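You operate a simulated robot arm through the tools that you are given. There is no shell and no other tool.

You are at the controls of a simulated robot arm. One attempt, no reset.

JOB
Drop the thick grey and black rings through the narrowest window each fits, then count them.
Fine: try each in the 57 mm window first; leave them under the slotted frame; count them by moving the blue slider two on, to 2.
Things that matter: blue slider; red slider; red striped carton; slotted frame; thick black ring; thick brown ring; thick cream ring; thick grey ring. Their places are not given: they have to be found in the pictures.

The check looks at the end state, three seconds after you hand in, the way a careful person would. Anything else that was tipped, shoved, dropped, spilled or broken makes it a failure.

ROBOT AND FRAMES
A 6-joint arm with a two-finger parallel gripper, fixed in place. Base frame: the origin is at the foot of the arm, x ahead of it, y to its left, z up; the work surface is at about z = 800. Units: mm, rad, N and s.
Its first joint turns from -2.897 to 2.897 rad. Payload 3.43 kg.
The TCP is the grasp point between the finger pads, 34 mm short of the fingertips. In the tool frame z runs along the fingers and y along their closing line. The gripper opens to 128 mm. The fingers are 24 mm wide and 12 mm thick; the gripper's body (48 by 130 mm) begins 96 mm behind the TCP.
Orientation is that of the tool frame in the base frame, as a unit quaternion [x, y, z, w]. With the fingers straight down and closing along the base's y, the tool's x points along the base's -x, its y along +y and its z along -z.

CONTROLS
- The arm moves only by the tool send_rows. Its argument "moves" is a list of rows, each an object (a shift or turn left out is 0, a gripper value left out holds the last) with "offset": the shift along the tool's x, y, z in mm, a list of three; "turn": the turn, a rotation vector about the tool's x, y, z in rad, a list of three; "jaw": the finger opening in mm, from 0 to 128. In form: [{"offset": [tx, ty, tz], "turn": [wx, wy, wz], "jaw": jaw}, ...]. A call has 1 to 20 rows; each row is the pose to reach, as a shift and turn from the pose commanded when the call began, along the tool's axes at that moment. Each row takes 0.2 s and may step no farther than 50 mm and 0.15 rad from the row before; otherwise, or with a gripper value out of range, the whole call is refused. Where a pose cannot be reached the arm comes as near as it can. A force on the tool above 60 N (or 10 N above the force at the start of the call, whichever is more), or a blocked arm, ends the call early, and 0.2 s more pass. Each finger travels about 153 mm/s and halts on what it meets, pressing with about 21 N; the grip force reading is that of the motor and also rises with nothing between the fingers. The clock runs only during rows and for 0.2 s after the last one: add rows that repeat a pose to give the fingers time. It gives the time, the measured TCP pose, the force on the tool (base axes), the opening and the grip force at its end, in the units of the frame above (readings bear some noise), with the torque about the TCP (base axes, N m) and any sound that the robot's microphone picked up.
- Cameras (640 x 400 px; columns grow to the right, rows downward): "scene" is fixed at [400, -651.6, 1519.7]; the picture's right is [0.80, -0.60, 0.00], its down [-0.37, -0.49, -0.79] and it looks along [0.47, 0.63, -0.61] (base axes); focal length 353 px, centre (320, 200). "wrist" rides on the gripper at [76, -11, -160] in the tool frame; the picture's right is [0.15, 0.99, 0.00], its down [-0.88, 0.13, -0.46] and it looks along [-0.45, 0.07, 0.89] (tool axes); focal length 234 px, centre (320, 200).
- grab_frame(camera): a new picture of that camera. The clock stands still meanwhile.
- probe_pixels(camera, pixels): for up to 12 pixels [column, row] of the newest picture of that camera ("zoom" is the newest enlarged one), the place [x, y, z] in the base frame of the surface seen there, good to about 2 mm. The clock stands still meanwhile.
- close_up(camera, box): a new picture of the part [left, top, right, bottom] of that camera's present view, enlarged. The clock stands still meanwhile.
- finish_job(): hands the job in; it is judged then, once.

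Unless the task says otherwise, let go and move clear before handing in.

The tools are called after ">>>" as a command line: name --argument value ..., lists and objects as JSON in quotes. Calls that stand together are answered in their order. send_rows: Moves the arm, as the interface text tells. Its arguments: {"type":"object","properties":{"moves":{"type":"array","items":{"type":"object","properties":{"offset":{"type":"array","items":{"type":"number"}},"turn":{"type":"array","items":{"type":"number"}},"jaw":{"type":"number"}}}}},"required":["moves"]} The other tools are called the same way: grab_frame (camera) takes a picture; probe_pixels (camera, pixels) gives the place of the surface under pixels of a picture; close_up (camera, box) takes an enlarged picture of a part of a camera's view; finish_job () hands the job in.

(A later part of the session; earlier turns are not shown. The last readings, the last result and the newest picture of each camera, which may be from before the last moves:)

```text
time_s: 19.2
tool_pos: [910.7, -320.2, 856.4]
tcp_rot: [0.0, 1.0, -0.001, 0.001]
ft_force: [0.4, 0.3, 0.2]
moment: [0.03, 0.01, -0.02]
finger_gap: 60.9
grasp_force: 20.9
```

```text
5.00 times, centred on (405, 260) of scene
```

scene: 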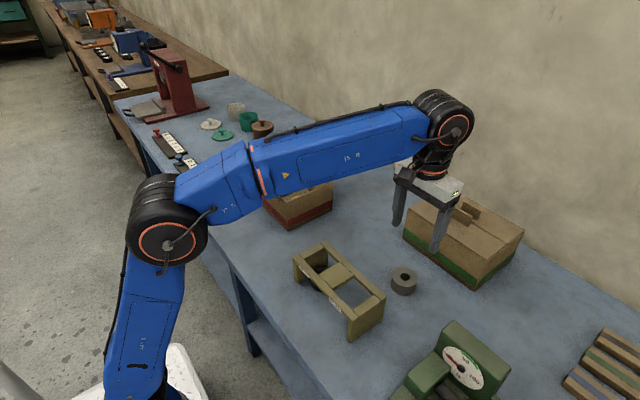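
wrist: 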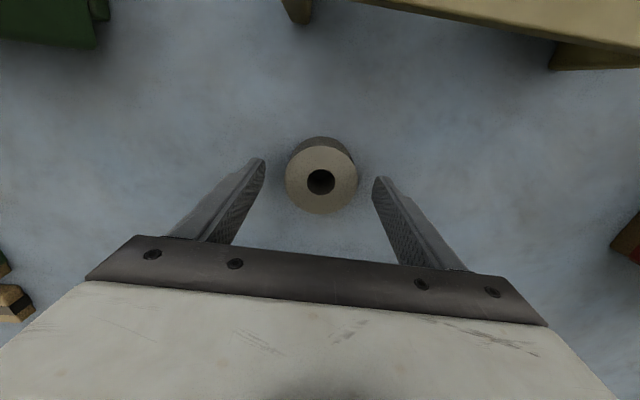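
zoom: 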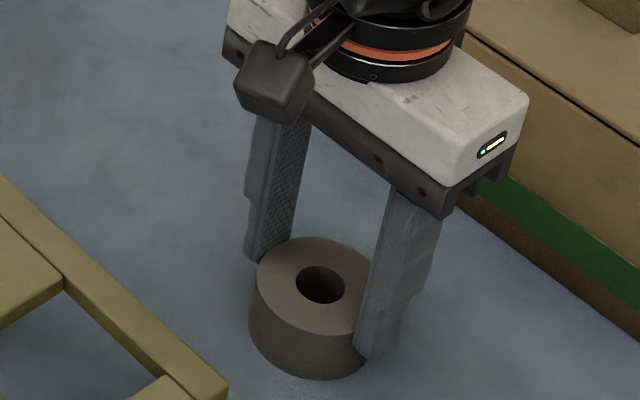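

Grip holds at 60.9 mm, so the grey ring should not pass 57 mm, but I'll try it there first as asked. I lift it and carry it over the 57 mm window (750.2, −190.2).

>>> send_rows --moves '[{"offset": [0, 0, -10]}, {"offset": [0, 0, -35]}, {"offset": [0, 0, -65]}, {"offset": [0, 0, -95]}, {"offset": [0, 0, -120]}, {"offset": [0, 0, -135]}, {"offset": [12, 10, -135]}, {"offset": [36, 29, -135]}, {"offset": [64, 52, -135]}, {"offset": [92, 75, -135]}, {"offset": [120, 98, -135]}, {"offset": [144, 118, -135]}, {"offset": [159.1, 130.1, -135]}, {"offset": [159.1, 130.1, -135]}, {"offset": [159.1, 130.1, -135]}]'

>>> grab_frame --camera "wrist"

>>> close_up --camera "scene" --box '[276, 210, 376, 300]'

```text
time_s: 22.4
tool_pos: [749.5, -188.8, 990.7]
tcp_rot: [0.0, 1.0, -0.001, 0.0]
ft_force: [0.2, -0.4, -1.0]
moment: [0.04, -0.01, 0.01]
finger_gap: 60.9
grasp_force: 21.0
```

```text
taken
```

wrist: 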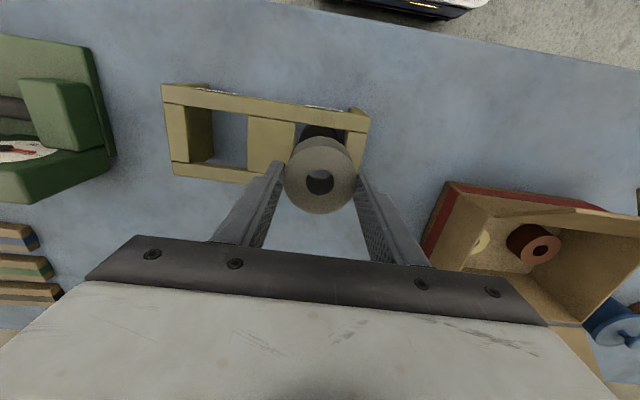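

```text
4.44 times, centred on (326, 255) of scene
```

zoom: 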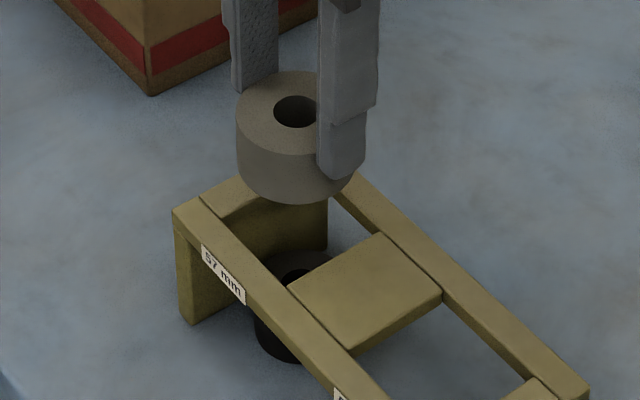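

The grey ring is over the 57 mm window. I lower it to just above, then touch down in 1 mm steps watching the force.

>>> send_rows --moves '[{"offset": [0, 0, 12]}, {"offset": [0, 0, 26]}, {"offset": [0, 0, 38]}, {"offset": [0, 0, 42]}, {"offset": [0, 0, 43]}, {"offset": [0, 0, 43]}]'

>>> send_rows --moves '[{"offset": [0, 0, 1]}, {"offset": [0, 0, 2]}, {"offset": [0, 0, 3]}, {"offset": [0, 0, 3]}]'

```text
time_s: 23.8
tool_pos: [750.5, -190.4, 947.3]
tcp_rot: [0.0, 1.0, 0.0, 0.0]
ft_force: [-0.5, 0.2, -0.6]
moment: [-0.02, 0.03, -0.03]
finger_gap: 60.8
grasp_force: 20.6
```

```text
time_s: 24.8
tool_pos: [750.4, -189.4, 944.3]
tcp_rot: [0.001, 1.0, -0.001, 0.001]
ft_force: [-0.1, -0.1, -0.6]
moment: [0.01, 0.02, -0.01]
finger_gap: 61.0
grasp_force: 21.0
```

Commanded z is now 945 (ring bottom ≈ 889) with no force yet. I continue in ~0.5 mm steps.

>>> send_rows --moves '[{"offset": [0, 0, 0.5]}, {"offset": [0, 0, 1]}, {"offset": [0, 0, 1.5]}, {"offset": [0, 0, 1.5]}]'

```text
time_s: 25.8
tool_pos: [751.1, -190.3, 945.4]
tcp_rot: [0.0, 1.0, -0.001, 0.001]
ft_force: [-0.3, -3.0, 3.1]
moment: [-0.02, -0.01, -0.02]
finger_gap: 60.8
grasp_force: 21.4
```

A contact force appears (Fz ≈ +3 N, Fy ≈ −3 N) at ring-bottom ≈ 888. One more small step to confirm it is blocked, and a look.

>>> send_rows --moves '[{"offset": [0, 0, 0.5]}, {"offset": [0, 0, 0.8]}, {"offset": [0, 0, 0.8]}]'

>>> close_up --camera "scene" --box '[286, 220, 366, 290]'

>>> close_up --camera "wrist" --box '[240, 80, 390, 190]'

```text
time_s: 26.6
tool_pos: [749.5, -190.4, 942.6]
tcp_rot: [0.0, 1.0, 0.0, 0.001]
ft_force: [3.2, -2.7, 15.8]
moment: [0.03, -0.1, 0.02]
finger_gap: 60.8
grasp_force: 21.0
```

```text
5.71 times, centred on (326, 255) of scene
```

zoom: 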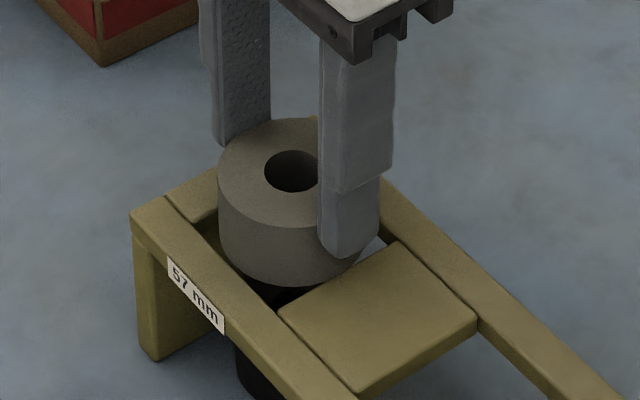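

```text
3.64 times, centred on (315, 135) of wrist
```

zoom: 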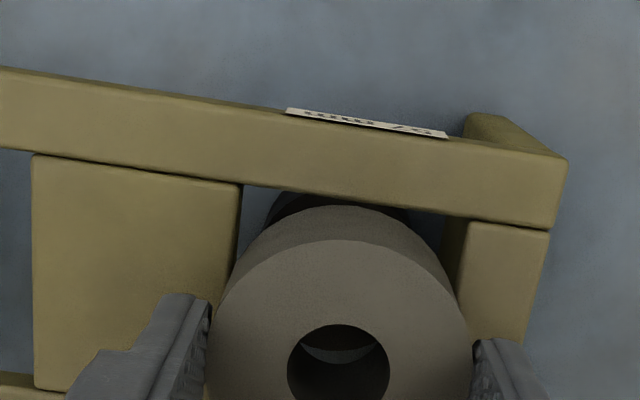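

With 15.8 N of resistance at ring-bottom ≈887, the grey ring is stopped by the 57 mm window, as expected. I lift it clear and move over the 65 mm window (≈ 750.2, −303.5).

>>> send_rows --moves '[{"offset": [0, 0, -5]}, {"offset": [0, 0, -20]}, {"offset": [0, 0, -40]}, {"offset": [0, 0, -48.3]}, {"offset": [0, -15, -48.3]}, {"offset": [0, -40, -48.3]}, {"offset": [0, -70, -48.3]}, {"offset": [0, -98, -48.3]}, {"offset": [0, -113.3, -48.3]}, {"offset": [0, -113.3, -48.3]}, {"offset": [0, -113.3, -48.3]}]'

>>> grab_frame --camera "wrist"

>>> close_up --camera "scene" --box '[286, 220, 406, 340]'

```text
time_s: 29.0
tool_pos: [749.3, -303.5, 992.8]
tcp_rot: [0.0, 1.0, -0.002, 0.001]
ft_force: [0.4, -0.5, -1.1]
moment: [-0.02, 0.0, -0.03]
finger_gap: 61.1
grasp_force: 21.4
```

```text
taken
```

wrist: 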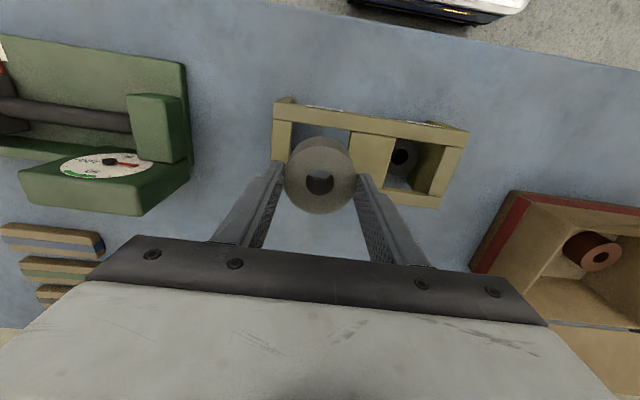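

```text
3.33 times, centred on (346, 280) of scene
```

zoom: 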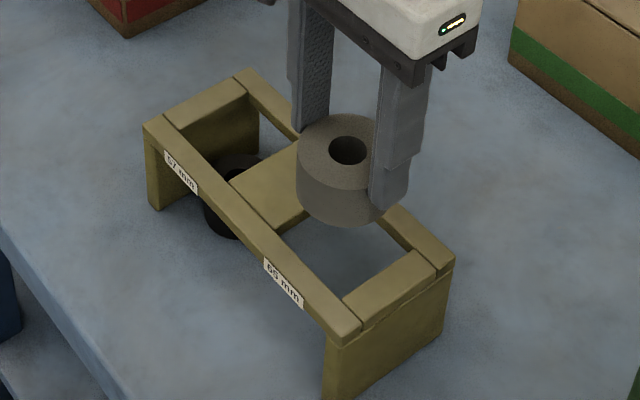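

The ring is over the 65 mm window. I'll zoom the wrist view to measure the ring and the window's edges in one picture.

>>> close_up --camera "wrist" --box '[262, 90, 382, 220]'

```text
3.08 times, centred on (322, 155) of wrist
```

zoom: 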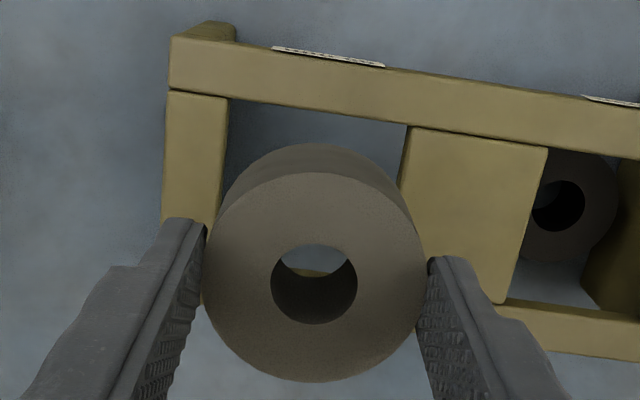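

>>> probe_pixels --camera "zoom" --pixels '[[225, 105], [222, 150], [218, 190], [410, 130], [405, 155], [401, 180], [320, 112], [480, 133], [570, 312], [542, 170], [545, 150], [505, 300]]'

>>> probe_pixels --camera "zoom" --pixels '[[206, 276], [424, 276], [315, 176], [315, 378], [238, 205], [392, 350], [392, 205], [238, 350], [560, 160], [525, 240], [590, 180], [560, 305]]'

```text
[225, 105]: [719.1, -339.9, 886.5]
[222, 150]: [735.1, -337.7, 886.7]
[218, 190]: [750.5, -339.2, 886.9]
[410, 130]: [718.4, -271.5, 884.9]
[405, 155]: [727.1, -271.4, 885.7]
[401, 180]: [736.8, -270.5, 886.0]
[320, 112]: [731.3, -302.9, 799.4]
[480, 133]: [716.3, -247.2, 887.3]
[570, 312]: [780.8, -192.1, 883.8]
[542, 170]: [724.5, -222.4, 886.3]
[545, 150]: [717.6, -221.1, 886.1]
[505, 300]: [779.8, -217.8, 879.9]
```

```text
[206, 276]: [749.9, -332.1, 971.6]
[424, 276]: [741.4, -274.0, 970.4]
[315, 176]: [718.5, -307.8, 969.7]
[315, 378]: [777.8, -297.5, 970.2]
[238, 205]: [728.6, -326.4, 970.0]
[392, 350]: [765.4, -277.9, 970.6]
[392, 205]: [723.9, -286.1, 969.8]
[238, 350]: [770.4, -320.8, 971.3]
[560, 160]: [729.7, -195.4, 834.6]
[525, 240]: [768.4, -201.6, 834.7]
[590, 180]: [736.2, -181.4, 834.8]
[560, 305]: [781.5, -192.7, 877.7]
```

Relative to the window the ring seems ~1.5 mm too far +y and ~2 mm too far −x. I'll take more probes of the rail edges and the scene view to confirm.

>>> probe_pixels --camera "zoom" --pixels '[[260, 102], [300, 107], [350, 114], [390, 121], [300, 104], [350, 111], [224, 130], [221, 165], [408, 145], [404, 170], [600, 315], [530, 303]]'

>>> close_up --camera "scene" --box '[320, 245, 384, 305]'

```text
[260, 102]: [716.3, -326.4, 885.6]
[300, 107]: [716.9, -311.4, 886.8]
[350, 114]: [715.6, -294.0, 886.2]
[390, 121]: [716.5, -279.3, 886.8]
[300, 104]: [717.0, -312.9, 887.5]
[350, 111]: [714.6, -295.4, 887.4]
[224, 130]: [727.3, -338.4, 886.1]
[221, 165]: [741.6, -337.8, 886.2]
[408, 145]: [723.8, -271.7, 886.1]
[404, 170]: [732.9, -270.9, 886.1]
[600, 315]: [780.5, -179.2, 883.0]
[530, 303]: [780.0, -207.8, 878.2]
```

```text
6.67 times, centred on (352, 275) of scene
```

zoom: 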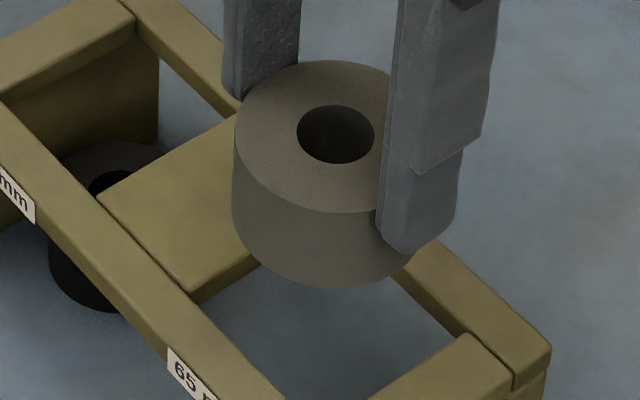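

>>> probe_pixels --camera "zoom" --pixels '[[237, 140], [300, 64], [360, 66], [255, 180], [300, 206], [350, 212], [190, 288], [262, 262], [247, 245], [375, 395], [470, 335], [240, 340]]'

```text
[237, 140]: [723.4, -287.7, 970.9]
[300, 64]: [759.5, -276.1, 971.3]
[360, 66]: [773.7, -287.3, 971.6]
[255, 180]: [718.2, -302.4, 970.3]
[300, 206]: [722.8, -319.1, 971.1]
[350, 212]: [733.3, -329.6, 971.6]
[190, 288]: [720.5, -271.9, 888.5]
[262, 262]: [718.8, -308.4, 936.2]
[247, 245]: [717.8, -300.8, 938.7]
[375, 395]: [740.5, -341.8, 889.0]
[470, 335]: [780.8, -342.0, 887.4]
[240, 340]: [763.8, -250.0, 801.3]
```

Scene and wrist together suggest shifting ≈ +1.2 mm in x and ≈ −2.2 mm in y. I apply that, lower to just above the frame, and recheck.

>>> send_rows --moves '[{"offset": [-1.2, -2.2, 0]}, {"offset": [-1.2, -2.2, 12]}, {"offset": [-1.2, -2.2, 26]}, {"offset": [-1.2, -2.2, 38]}, {"offset": [-1.2, -2.2, 43]}, {"offset": [-1.2, -2.2, 43]}]'

>>> close_up --camera "wrist" --box '[262, 90, 382, 220]'

>>> close_up --camera "scene" --box '[320, 250, 392, 318]'

```text
time_s: 30.4
tool_pos: [751.0, -304.5, 949.7]
tcp_rot: [0.0, 1.0, 0.0, 0.001]
ft_force: [0.6, 0.6, -0.8]
moment: [0.01, -0.02, 0.01]
finger_gap: 60.7
grasp_force: 21.3
```

```text
3.08 times, centred on (322, 155) of wrist
```

zoom: 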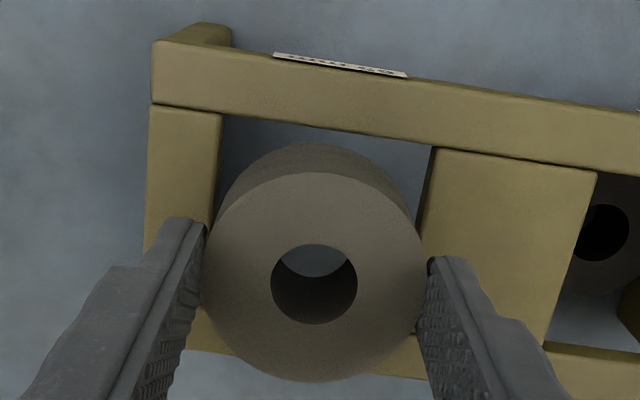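

```text
5.88 times, centred on (356, 284) of scene
```

zoom: 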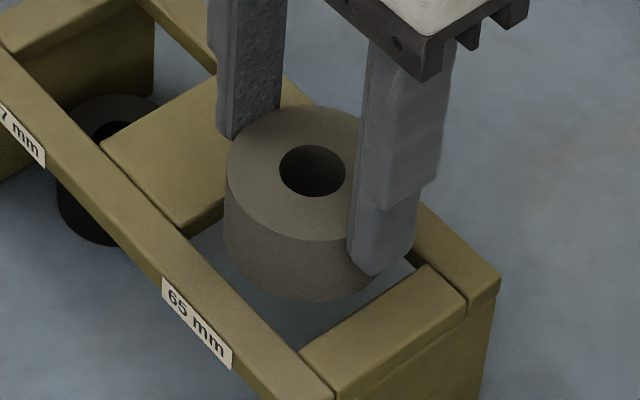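

I'll probe again in both pictures at this lower height, where perspective matters less.

>>> probe_pixels --camera "scene" --pixels '[[340, 290]]'

>>> probe_pixels --camera "zoom" --pixels '[[229, 165], [285, 109], [340, 110], [245, 205], [300, 240], [340, 240], [178, 224], [222, 200], [303, 352], [425, 268], [462, 300], [250, 330]]'

>>> close_up --camera "wrist" --box '[262, 90, 382, 220]'

>>> probe_pixels --camera "zoom" --pixels '[[206, 276], [424, 276], [315, 176], [315, 378], [220, 130], [217, 165], [213, 195], [434, 160], [428, 190], [424, 215], [300, 120], [590, 348]]'

```text
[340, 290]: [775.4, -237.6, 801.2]
```

```text
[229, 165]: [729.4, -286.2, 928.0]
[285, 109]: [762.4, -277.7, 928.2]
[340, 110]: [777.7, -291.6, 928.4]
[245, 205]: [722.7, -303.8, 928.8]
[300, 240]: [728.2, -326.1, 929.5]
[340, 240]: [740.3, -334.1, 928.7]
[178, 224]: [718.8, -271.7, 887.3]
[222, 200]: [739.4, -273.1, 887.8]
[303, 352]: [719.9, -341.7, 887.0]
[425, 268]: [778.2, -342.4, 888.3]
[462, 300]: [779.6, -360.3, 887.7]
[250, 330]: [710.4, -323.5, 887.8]
```

```text
3.08 times, centred on (322, 155) of wrist
```

zoom: 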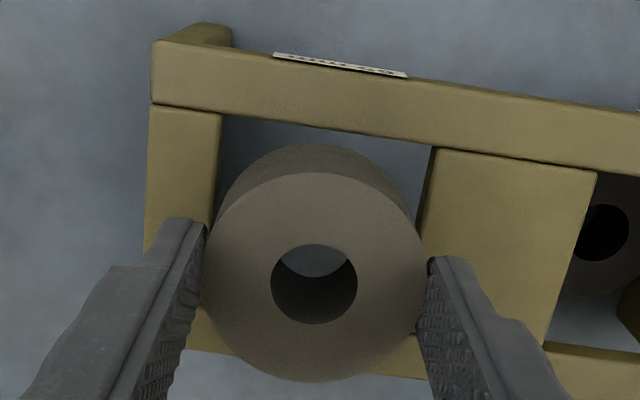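

```text
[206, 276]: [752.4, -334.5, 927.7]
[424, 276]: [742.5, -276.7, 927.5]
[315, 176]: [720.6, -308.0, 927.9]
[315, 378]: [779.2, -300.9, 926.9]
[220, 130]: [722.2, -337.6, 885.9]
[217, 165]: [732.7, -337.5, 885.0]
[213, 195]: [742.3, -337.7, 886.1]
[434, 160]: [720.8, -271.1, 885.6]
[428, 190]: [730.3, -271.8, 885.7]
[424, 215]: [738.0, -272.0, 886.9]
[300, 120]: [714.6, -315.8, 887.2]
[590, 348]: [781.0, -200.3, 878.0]
```

Both views now show the ring within ~0.5 mm of the window centre in y and ≲1 mm in x. I nudge −0.5 mm in x and lower in small steps, watching force.

>>> send_rows --moves '[{"offset": [0.5, 0, 1]}, {"offset": [0.5, 0, 2.5]}, {"offset": [0.5, 0, 4]}, {"offset": [0.5, 0, 5]}, {"offset": [0.5, 0, 5]}]'

```text
time_s: 31.6
tool_pos: [751.0, -304.0, 944.5]
tcp_rot: [0.0, 1.0, -0.001, 0.0]
ft_force: [2.4, 0.8, 2.8]
moment: [0.11, -0.24, 0.05]
finger_gap: 61.0
grasp_force: 21.2
```

A light contact appears (Fz ≈ 2.8 N, Fx ≈ 2.4 N, My ≈ −0.24) at ring-bottom ≈ 887. I hold and re-read, and look at both views.

>>> send_rows --moves '[{"offset": [0, 0, 0]}]'

>>> send_rows --moves '[{"offset": [0, 0, 0]}]'

>>> close_up --camera "scene" --box '[320, 250, 392, 318]'

>>> close_up --camera "wrist" --box '[262, 90, 382, 220]'

```text
time_s: 32.0
tool_pos: [751.0, -304.4, 943.6]
tcp_rot: [0.0, 1.0, 0.0, 0.001]
ft_force: [1.3, 1.7, 4.4]
moment: [0.15, -0.2, 0.04]
finger_gap: 60.7
grasp_force: 21.6
```

```text
time_s: 32.4
tool_pos: [751.4, -305.8, 942.9]
tcp_rot: [0.0, 1.0, -0.001, 0.001]
ft_force: [1.2, 0.8, 3.6]
moment: [-0.01, -0.21, -0.03]
finger_gap: 61.0
grasp_force: 20.9
```

```text
5.88 times, centred on (356, 284) of scene
```

zoom: 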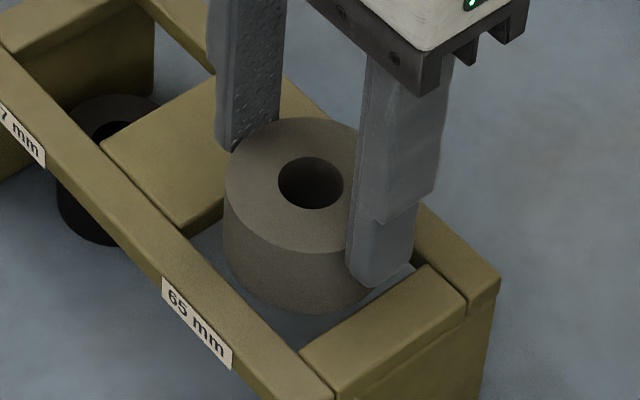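

```text
3.08 times, centred on (322, 155) of wrist
```

zoom: 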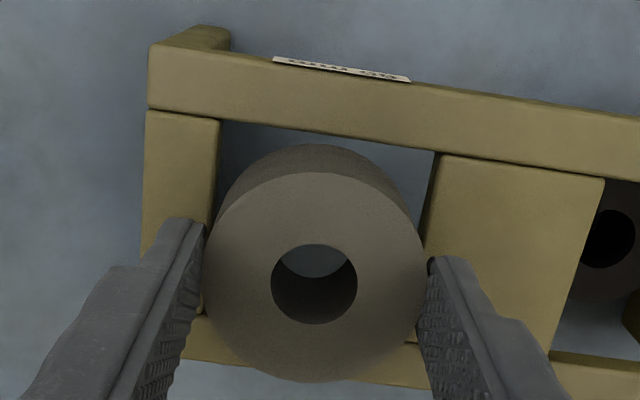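

Averaging the readings, the contact sits ≈ +30 mm in x of the tool axis — the ring is touching the far rail. I lift 2 mm, shift −1.2 mm in x (tool +x), and lower again.

>>> send_rows --moves '[{"offset": [0, 0, -2]}, {"offset": [1.2, 0, -2]}, {"offset": [1.2, 0, -1]}, {"offset": [1.2, 0, 0]}, {"offset": [1.2, 0, 0]}]'

>>> send_rows --moves '[{"offset": [0, 0, 0.5]}, {"offset": [0, 0, 1]}, {"offset": [0, 0, 1]}]'

```text
time_s: 33.6
tool_pos: [749.6, -305.0, 942.8]
tcp_rot: [0.0, 1.0, -0.001, 0.0]
ft_force: [-0.5, -0.1, -0.7]
moment: [0.04, -0.01, 0.0]
finger_gap: 60.9
grasp_force: 21.1
```

```text
time_s: 34.4
tool_pos: [750.8, -305.1, 941.9]
tcp_rot: [0.0, 1.0, 0.0, 0.001]
ft_force: [1.1, -0.5, -0.7]
moment: [0.01, -0.03, 0.03]
finger_gap: 60.8
grasp_force: 20.9
```

The contact is gone after the shift. I keep lowering in small steps.

>>> send_rows --moves '[{"offset": [0, 0, 0.7]}, {"offset": [0, 0, 1.4]}, {"offset": [0, 0, 2]}, {"offset": [0, 0, 2]}]'

>>> send_rows --moves '[{"offset": [0, 0, 0.7]}, {"offset": [0, 0, 1.4]}, {"offset": [0, 0, 2]}, {"offset": [0, 0, 2]}]'

```text
time_s: 35.4
tool_pos: [750.1, -305.7, 939.9]
tcp_rot: [-0.001, 1.0, -0.001, 0.002]
ft_force: [0.3, -0.8, -1.7]
moment: [-0.02, -0.03, 0.01]
finger_gap: 60.9
grasp_force: 21.3
```

```text
time_s: 36.4
tool_pos: [749.5, -305.7, 938.0]
tcp_rot: [0.0, 1.0, -0.002, 0.001]
ft_force: [-0.7, -0.3, -1.6]
moment: [0.03, -0.01, 0.02]
finger_gap: 60.9
grasp_force: 20.9
```

Ring bottom is ≈882, about 5 mm into the window with no resistance. I continue down to the fingertip limit in two stages.

>>> send_rows --moves '[{"offset": [0, 0, 1.5]}, {"offset": [0, 0, 3]}, {"offset": [0, 0, 4.5]}, {"offset": [0, 0, 6]}, {"offset": [0, 0, 6]}]'

>>> close_up --camera "scene" --box '[320, 250, 392, 318]'

```text
time_s: 37.6
tool_pos: [749.3, -306.7, 931.9]
tcp_rot: [0.0, 1.0, -0.001, 0.001]
ft_force: [-0.2, 0.1, -1.0]
moment: [-0.01, 0.04, 0.0]
finger_gap: 60.8
grasp_force: 20.9
```

```text
5.88 times, centred on (356, 284) of scene
```

zoom: 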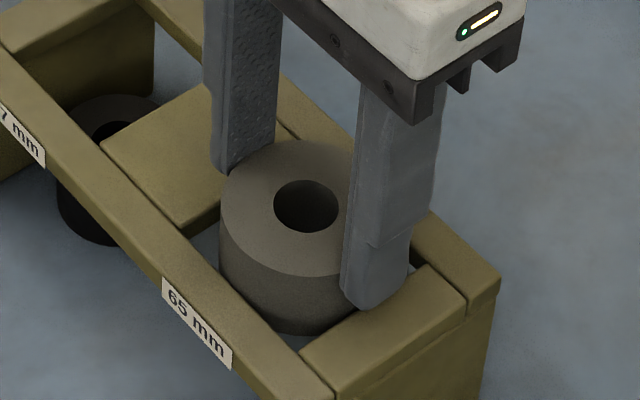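

The grey ring is going in freely. I lower a further 6 mm and check.

>>> send_rows --moves '[{"offset": [0, 0, 1.5]}, {"offset": [0, 0, 3]}, {"offset": [0, 0, 4.5]}, {"offset": [0, 0, 6]}, {"offset": [0, 0, 6]}]'

>>> close_up --camera "scene" --box '[320, 250, 392, 318]'

>>> close_up --camera "wrist" --box '[262, 90, 382, 220]'

```text
time_s: 38.8
tool_pos: [748.7, -305.6, 927.1]
tcp_rot: [0.0, 1.0, 0.0, 0.0]
ft_force: [-0.4, -0.6, 0.3]
moment: [0.01, -0.01, -0.01]
finger_gap: 60.8
grasp_force: 20.8
```

```text
5.88 times, centred on (356, 284) of scene
```

zoom: 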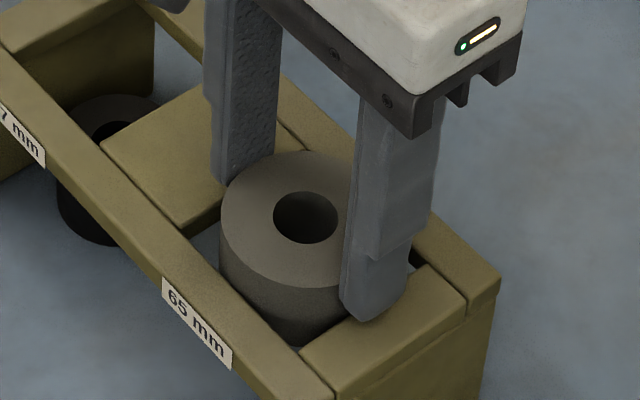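

```text
3.08 times, centred on (322, 155) of wrist
```

zoom: 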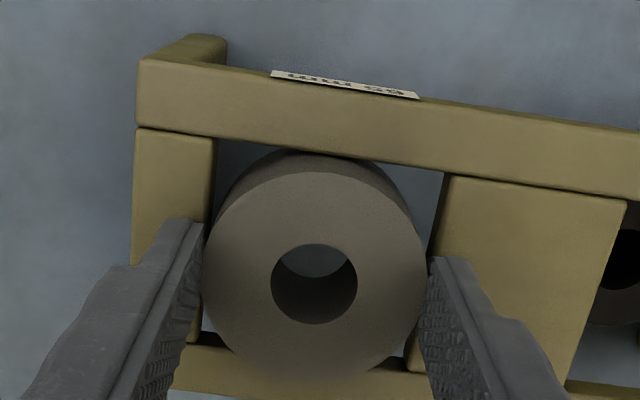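

The grey ring is ~18 mm deep in the 65 mm window with no contact. I release it.

>>> send_rows --moves '[{"jaw": 82}, {"jaw": 82}, {"jaw": 82}]'

>>> close_up --camera "scene" --box '[280, 220, 400, 340]'

>>> grab_frame --camera "wrist"

```text
time_s: 39.6
tool_pos: [748.4, -304.9, 925.4]
tcp_rot: [0.001, 1.0, -0.001, 0.0]
ft_force: [-0.7, 0.0, 0.1]
moment: [-0.01, 0.01, 0.03]
finger_gap: 82.1
grasp_force: 0.1
```

```text
3.33 times, centred on (340, 280) of scene
```

zoom: 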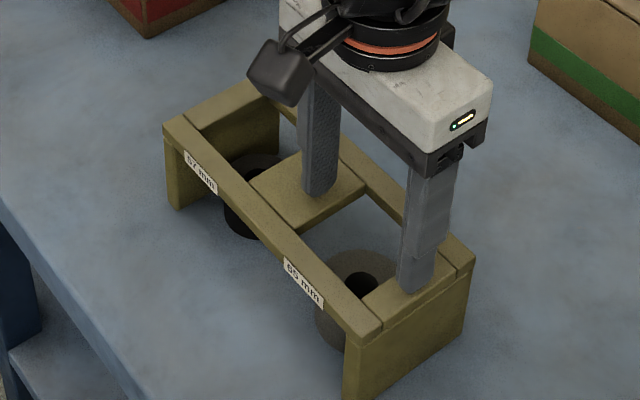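

```text
taken
```

wrist: 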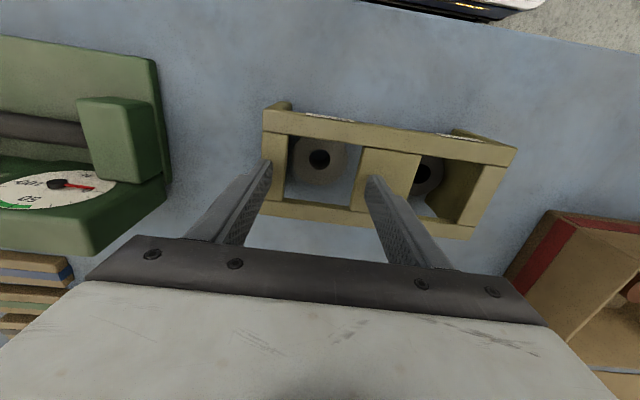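

Both rings lie flat under the frame (grey at wrist (319,158), black at (425,172)), and the frame stands where it was. I rise to z≈1126 before crossing to the sliders.

>>> send_rows --moves '[{"offset": [0, 0, -15]}, {"offset": [0, 0, -45]}, {"offset": [0, 0, -80]}, {"offset": [0, 0, -120]}, {"offset": [0, 0, -160]}, {"offset": [0, 0, -190]}, {"offset": [0, 0, -200]}, {"offset": [0, 0, -200]}]'

>>> grab_frame --camera "wrist"

>>> grab_frame --camera "scene"

```text
time_s: 41.4
tool_pos: [750.3, -304.0, 1127.2]
tcp_rot: [-0.001, 1.0, 0.0, 0.001]
ft_force: [0.3, -0.7, 0.3]
moment: [-0.02, 0.03, 0.0]
finger_gap: 82.1
grasp_force: 0.1
```

```text
taken
```

wrist: 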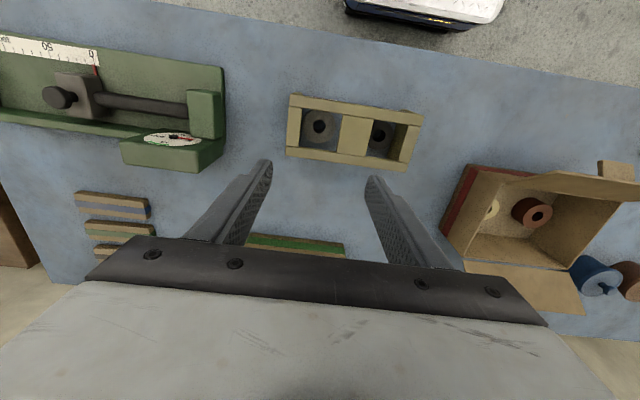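

```text
taken
```

scene: 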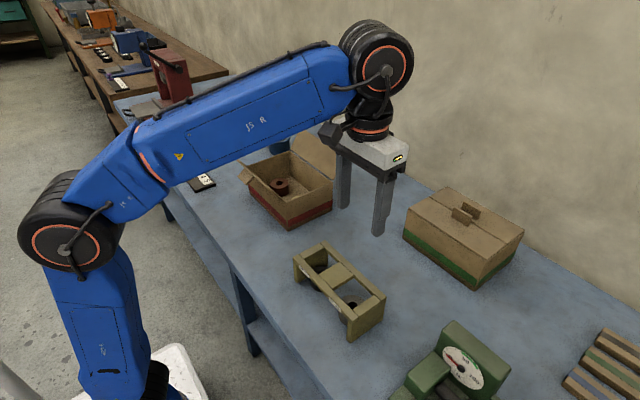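

Everything is in place. Before crossing I check where the red press and cups near the sliders stand.

>>> probe_pixels --camera "scene" --pixels '[[172, 65], [188, 85], [190, 105], [160, 55], [275, 148], [205, 180], [190, 95]]'

>>> send_rows --moves '[{"offset": [3, 22, 0]}, {"offset": [7, 62, 0]}, {"offset": [11.5, 105, 0]}, {"offset": [16, 148, 0]}, {"offset": [20.5, 191, 0]}, {"offset": [25, 234, 0]}, {"offset": [29.5, 277, 0]}, {"offset": [34, 320, 0]}, {"offset": [38.5, 360, 0]}, {"offset": [43, 400, 0]}, {"offset": [47, 440, 0]}, {"offset": [52, 480, 0]}, {"offset": [56, 510, 0]}, {"offset": [60, 530, 0]}, {"offset": [60, 530, 0]}]'

>>> grab_frame --camera "scene"

>>> grab_frame --camera "wrist"

```text
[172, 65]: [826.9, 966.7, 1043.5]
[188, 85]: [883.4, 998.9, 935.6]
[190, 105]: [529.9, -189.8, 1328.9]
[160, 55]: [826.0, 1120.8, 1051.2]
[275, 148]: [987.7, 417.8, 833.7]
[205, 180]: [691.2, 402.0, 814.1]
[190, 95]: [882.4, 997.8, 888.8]
```

```text
time_s: 44.6
tool_pos: [688.1, 225.5, 1127.9]
tcp_rot: [-0.001, 1.0, -0.001, 0.001]
ft_force: [-0.5, -0.2, -0.1]
moment: [-0.02, 0.02, 0.03]
finger_gap: 82.3
grasp_force: 0.0
```

```text
taken
```

scene: 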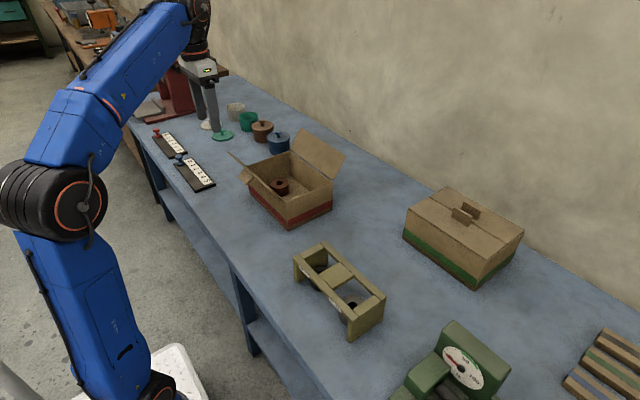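

```text
taken
```

wrist: 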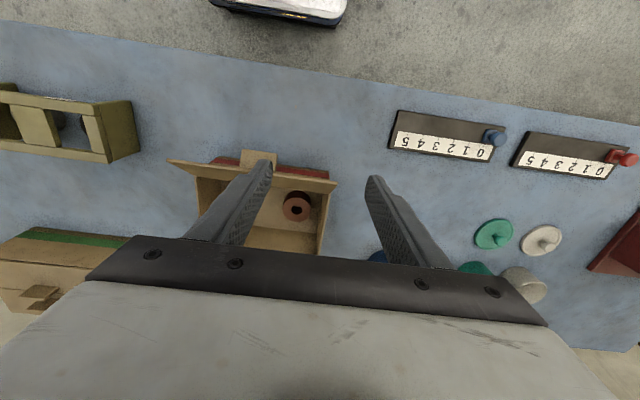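

The path is clear and the arm is at (688,225). I continue to above the blue knob at ≈ (660, 556), narrowing the jaw to 60.

>>> send_rows --moves '[{"offset": [2, 22, 0], "jaw": 60}, {"offset": [5, 60, 0]}, {"offset": [9, 100, 0]}, {"offset": [13, 140, 0]}, {"offset": [17, 180, 0]}, {"offset": [20, 220, 0]}, {"offset": [23, 255, 0]}, {"offset": [26, 290, 0]}, {"offset": [28, 315, 0]}, {"offset": [29.9, 331.7, 0]}, {"offset": [29.9, 331.7, 0]}]'

>>> grab_frame --camera "scene"

>>> grab_frame --camera "wrist"

```text
time_s: 47.0
tool_pos: [649.5, 538.7, 1090.8]
tcp_rot: [0.0, 1.0, 0.002, 0.002]
ft_force: [1.1, 0.1, -0.2]
moment: [0.01, -0.02, 0.01]
finger_gap: 60.1
grasp_force: 0.1
out of reach, approached as far as the arm can: row 7, 8, 9, 10, 11
```

```text
taken
```

scene: 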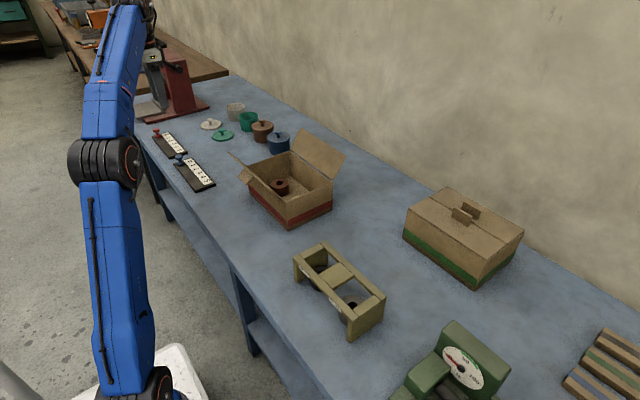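

```text
taken
```

wrist: 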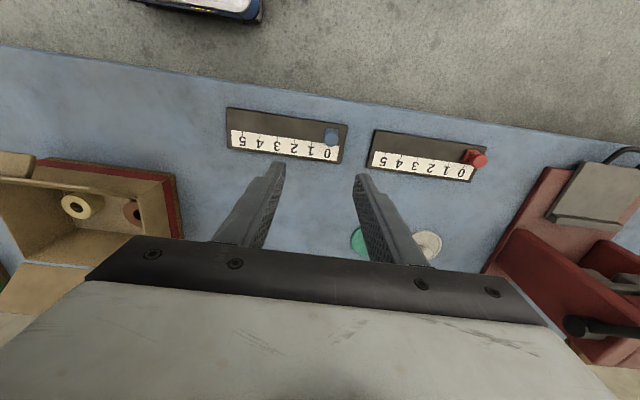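

The arm is stretched and came 35 mm short because it's too high at that radius. Lowering should bring the pose into reach, so I go down to z≈1000 and re-measure.

>>> send_rows --moves '[{"offset": [0, 0, 30]}, {"offset": [0, 0, 60]}, {"offset": [0, 0, 90]}, {"offset": [0, 0, 115]}, {"offset": [0, 0, 126]}, {"offset": [0, 0, 126]}]'

>>> grab_frame --camera "wrist"

>>> close_up --camera "scene" --box '[130, 60, 250, 210]'

```text
time_s: 48.4
tool_pos: [649.6, 538.2, 963.4]
tcp_rot: [0.0, 1.0, -0.001, 0.002]
ft_force: [0.4, -0.7, -0.3]
moment: [-0.03, 0.01, -0.03]
finger_gap: 60.0
grasp_force: 0.1
```

```text
taken
```

wrist: 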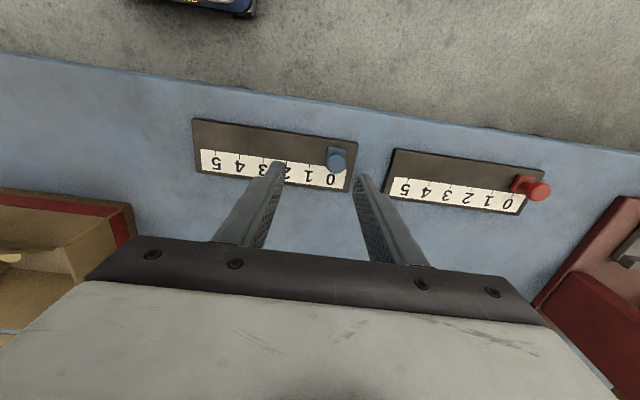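

```text
2.67 times, centred on (190, 135) of scene
```

zoom: 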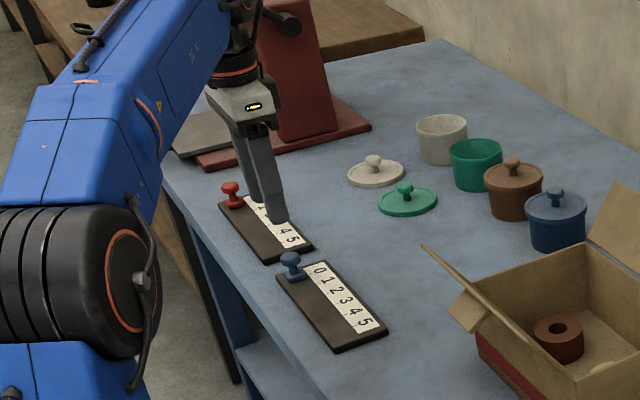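

The command base is now the reached pose (≈649.6, 538.2, 963.4). I'll locate the blue knob and ticks precisely from here.

>>> close_up --camera "wrist" --box '[270, 110, 370, 200]'

>>> close_up --camera "scene" --box '[165, 145, 221, 195]'

```text
4.44 times, centred on (320, 155) of wrist
```

zoom: 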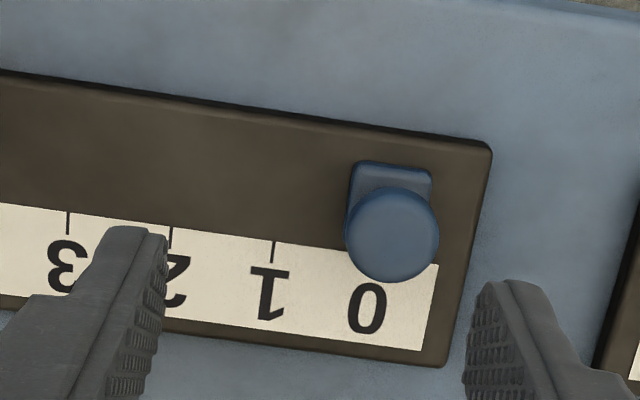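

```text
8.00 times, centred on (193, 170) of scene
```

zoom: 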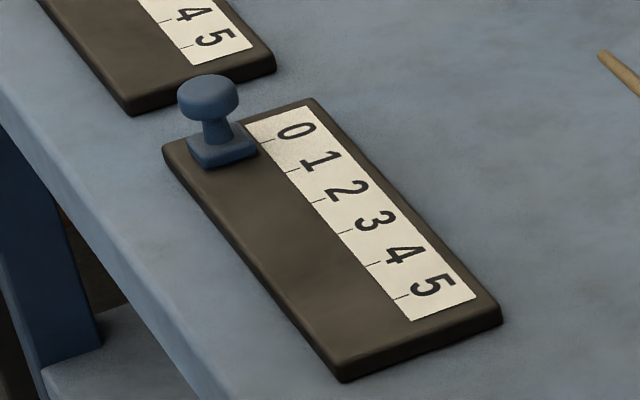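

>>> probe_pixels --camera "zoom" --pixels '[[209, 82], [209, 105], [183, 95], [236, 95], [216, 130], [190, 150], [222, 158], [252, 145], [291, 172], [318, 202], [344, 233], [373, 264]]'

>>> close_up --camera "wrist" --box '[270, 110, 370, 200]'

>>> probe_pixels --camera "zoom" --pixels '[[392, 233], [350, 235], [434, 235], [392, 192], [392, 275], [360, 172], [430, 175], [350, 205], [273, 250], [171, 236], [68, 222], [432, 182]]'

```text
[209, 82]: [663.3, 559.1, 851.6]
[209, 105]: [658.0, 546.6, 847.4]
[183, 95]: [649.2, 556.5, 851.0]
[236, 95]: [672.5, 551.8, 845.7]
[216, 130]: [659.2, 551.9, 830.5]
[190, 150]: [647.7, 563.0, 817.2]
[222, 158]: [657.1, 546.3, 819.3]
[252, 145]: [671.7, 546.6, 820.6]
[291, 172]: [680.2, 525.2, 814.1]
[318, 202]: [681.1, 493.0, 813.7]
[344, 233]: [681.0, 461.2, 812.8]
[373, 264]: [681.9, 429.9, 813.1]
```

```text
4.44 times, centred on (320, 155) of wrist
```

zoom: 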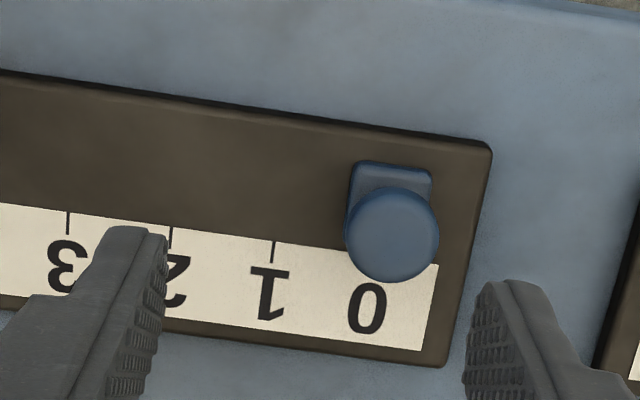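

```text
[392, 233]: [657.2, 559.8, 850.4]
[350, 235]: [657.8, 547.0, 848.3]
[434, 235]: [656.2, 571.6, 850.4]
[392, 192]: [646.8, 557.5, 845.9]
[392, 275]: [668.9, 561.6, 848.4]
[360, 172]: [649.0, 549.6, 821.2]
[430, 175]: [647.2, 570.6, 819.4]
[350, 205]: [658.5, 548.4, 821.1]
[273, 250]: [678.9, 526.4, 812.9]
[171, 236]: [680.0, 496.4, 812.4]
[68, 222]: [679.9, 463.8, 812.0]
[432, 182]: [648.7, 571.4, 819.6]
```

Knob centre ≈ (657.5, 559.5) with top z≈851 and block top z≈821; tick spacing ≈31.5 mm. I move over the knob and descend so the fingertips reach z≈828 either side of it.

>>> send_rows --moves '[{"offset": [-4, 11, 0]}, {"offset": [-8.5, 21.3, 0]}, {"offset": [-8.5, 21.3, 20]}, {"offset": [-8.5, 21.3, 42]}, {"offset": [-8.5, 21.3, 60]}, {"offset": [-8.5, 21.3, 70]}, {"offset": [-8.5, 21.3, 70]}]'

>>> grab_frame --camera "wrist"

>>> close_up --camera "scene" --box '[140, 100, 240, 200]'

```text
time_s: 50.0
tool_pos: [657.4, 559.8, 895.6]
tcp_rot: [0.0, 1.0, 0.0, 0.001]
ft_force: [0.4, 0.3, 0.1]
moment: [0.02, -0.01, 0.0]
finger_gap: 60.0
grasp_force: 0.2
```

```text
taken
```

wrist: 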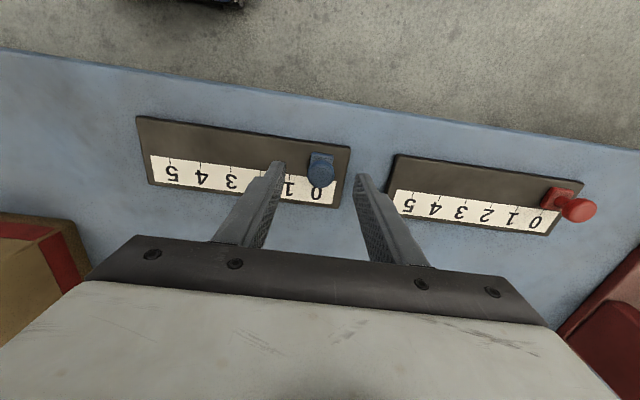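

```text
4.00 times, centred on (190, 150) of scene
```

zoom: 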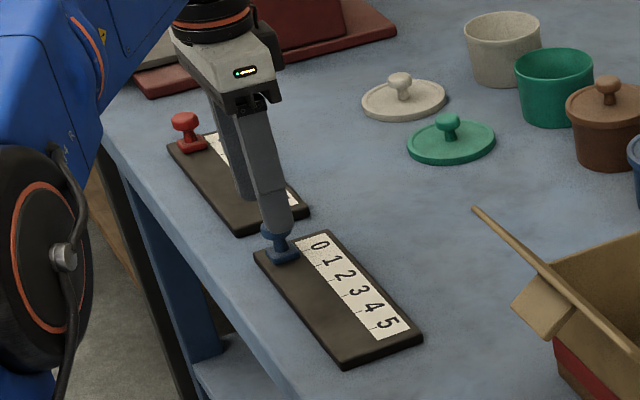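

The knob (321,170) is centred between the fingertips. I descend the final 31 mm.

>>> send_rows --moves '[{"offset": [0, 0, 10]}, {"offset": [0, 0, 20]}, {"offset": [0, 0, 27]}, {"offset": [0, 0, 31]}, {"offset": [0, 0, 31]}]'

>>> close_up --camera "scene" --box '[160, 120, 230, 190]'

>>> grab_frame --camera "wrist"

```text
time_s: 51.2
tool_pos: [657.0, 558.2, 865.0]
tcp_rot: [0.001, 1.0, -0.001, 0.001]
ft_force: [-0.5, 0.4, -0.1]
moment: [0.01, 0.02, -0.03]
finger_gap: 59.9
grasp_force: 0.1
```

```text
5.71 times, centred on (195, 155) of scene
```

zoom: 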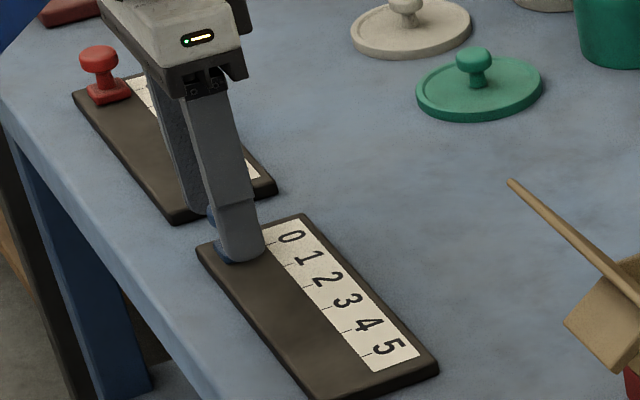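

```text
taken
```

wrist: 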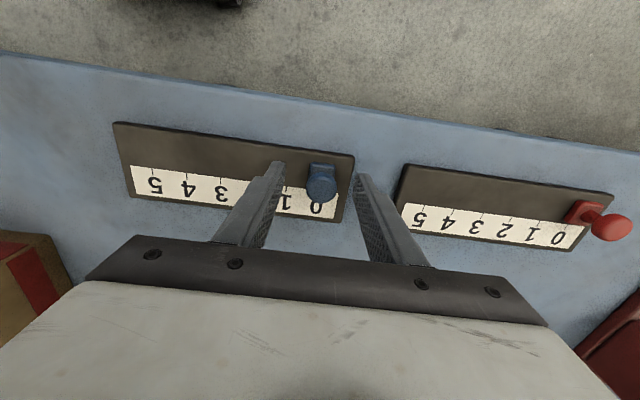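

The fingertips straddle the knob just above the block. I close on it gently.

>>> send_rows --moves '[{"jaw": 42}, {"jaw": 32}, {"jaw": 22}, {"jaw": 22}, {"jaw": 22}]'

>>> close_up --camera "scene" --box '[160, 120, 230, 190]'

>>> close_up --camera "wrist" --box '[250, 120, 390, 230]'

```text
time_s: 52.4
tool_pos: [655.6, 558.0, 864.7]
tcp_rot: [0.0, 1.0, -0.001, 0.001]
ft_force: [-0.1, 1.3, 0.0]
moment: [0.09, -0.01, -0.03]
finger_gap: 24.7
grasp_force: 44.8
```

```text
5.71 times, centred on (195, 155) of scene
```

zoom: 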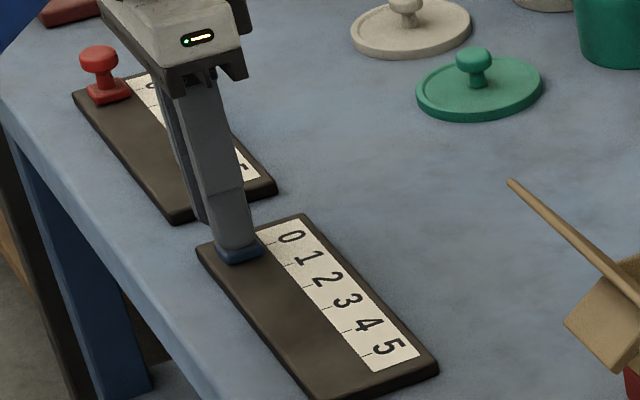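

```text
3.64 times, centred on (320, 175) of wrist
```

zoom: 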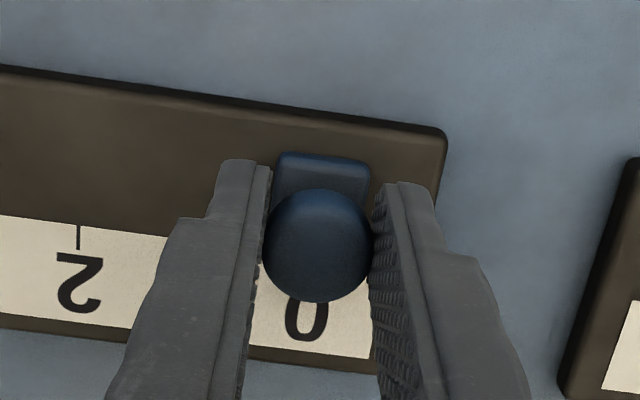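

The knob is held (24.7 mm). I test-drag it 6 mm toward −y and check the resistance.

>>> send_rows --moves '[{"offset": [0, -2, 0]}, {"offset": [0, -4, 0]}, {"offset": [0, -6, 0]}, {"offset": [0, -6, 0]}]'

>>> close_up --camera "wrist" --box '[250, 120, 390, 230]'

>>> close_up --camera "scene" --box '[160, 120, 230, 190]'

```text
time_s: 53.4
tool_pos: [657.5, 552.3, 865.3]
tcp_rot: [0.001, 1.0, -0.001, 0.001]
ft_force: [-0.3, -0.1, 1.8]
moment: [0.01, 0.04, 0.02]
finger_gap: 24.7
grasp_force: 44.6
```

```text
3.64 times, centred on (320, 175) of wrist
```

zoom: 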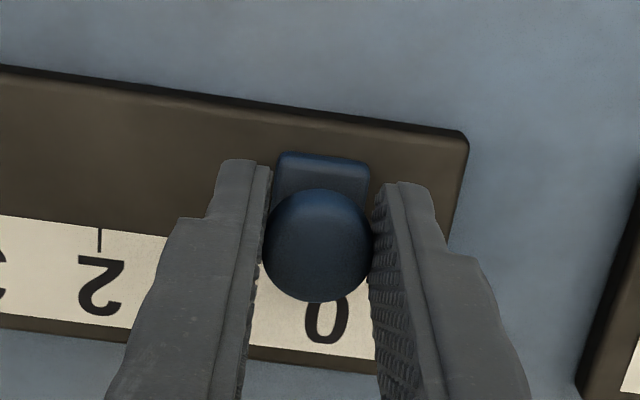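

```text
5.71 times, centred on (195, 155) of scene
```

zoom: 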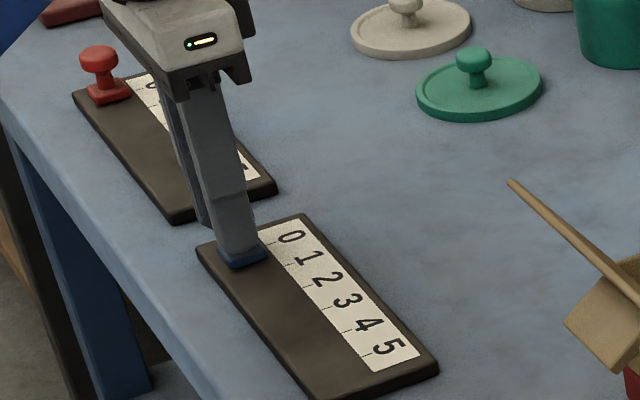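

The slider slides smoothly with little force, and its board stays put. I drag it a further 54 mm and then measure against tick 2.

>>> send_rows --moves '[{"offset": [0, -4, 0]}, {"offset": [0, -9, 0]}, {"offset": [0, -15, 0]}, {"offset": [0, -21, 0]}, {"offset": [0, -27, 0]}, {"offset": [0, -33, 0]}, {"offset": [0, -39, 0]}, {"offset": [0, -45, 0]}, {"offset": [0, -50, 0]}, {"offset": [0, -54, 0]}, {"offset": [0, -54, 0]}]'

>>> close_up --camera "scene" --box '[160, 120, 230, 190]'

>>> close_up --camera "wrist" --box '[250, 120, 390, 230]'

```text
time_s: 55.8
tool_pos: [656.0, 499.7, 864.7]
tcp_rot: [0.0, 1.0, -0.001, 0.0]
ft_force: [2.1, -1.1, 6.6]
moment: [0.01, 0.02, -0.01]
finger_gap: 24.8
grasp_force: 45.3
```

```text
5.71 times, centred on (195, 155) of scene
```

zoom: 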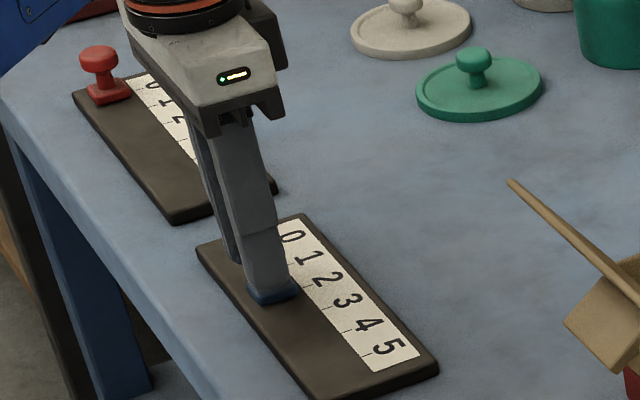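

```text
3.64 times, centred on (320, 175) of wrist
```

zoom: 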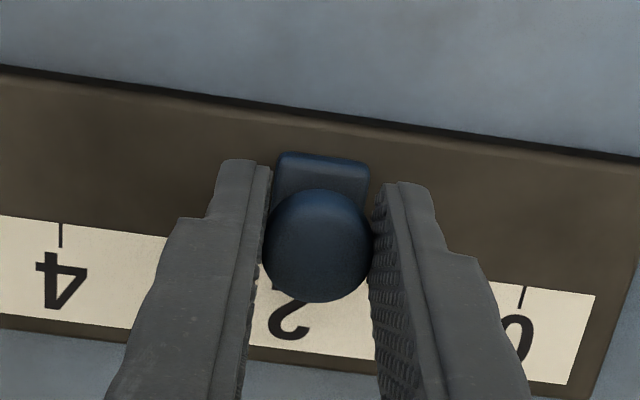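

Ticks 4 (61,235) and 0 (522,296) are both visible in this wrist zoom, so tick 2 is exactly midway; I probe them along with the block edges.

>>> probe_pixels --camera "zoom" --pixels '[[61, 235], [61, 242], [522, 294], [521, 302], [280, 160], [365, 172], [277, 175], [369, 190], [320, 165], [265, 240], [370, 240], [318, 240]]'

```text
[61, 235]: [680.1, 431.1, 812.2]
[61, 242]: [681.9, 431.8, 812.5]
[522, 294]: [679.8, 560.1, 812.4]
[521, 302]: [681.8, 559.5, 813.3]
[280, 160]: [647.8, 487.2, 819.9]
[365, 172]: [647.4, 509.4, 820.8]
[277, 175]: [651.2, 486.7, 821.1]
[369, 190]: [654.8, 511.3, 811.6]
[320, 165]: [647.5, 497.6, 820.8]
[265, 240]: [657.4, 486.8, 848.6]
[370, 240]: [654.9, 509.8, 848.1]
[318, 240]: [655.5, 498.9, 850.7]
```

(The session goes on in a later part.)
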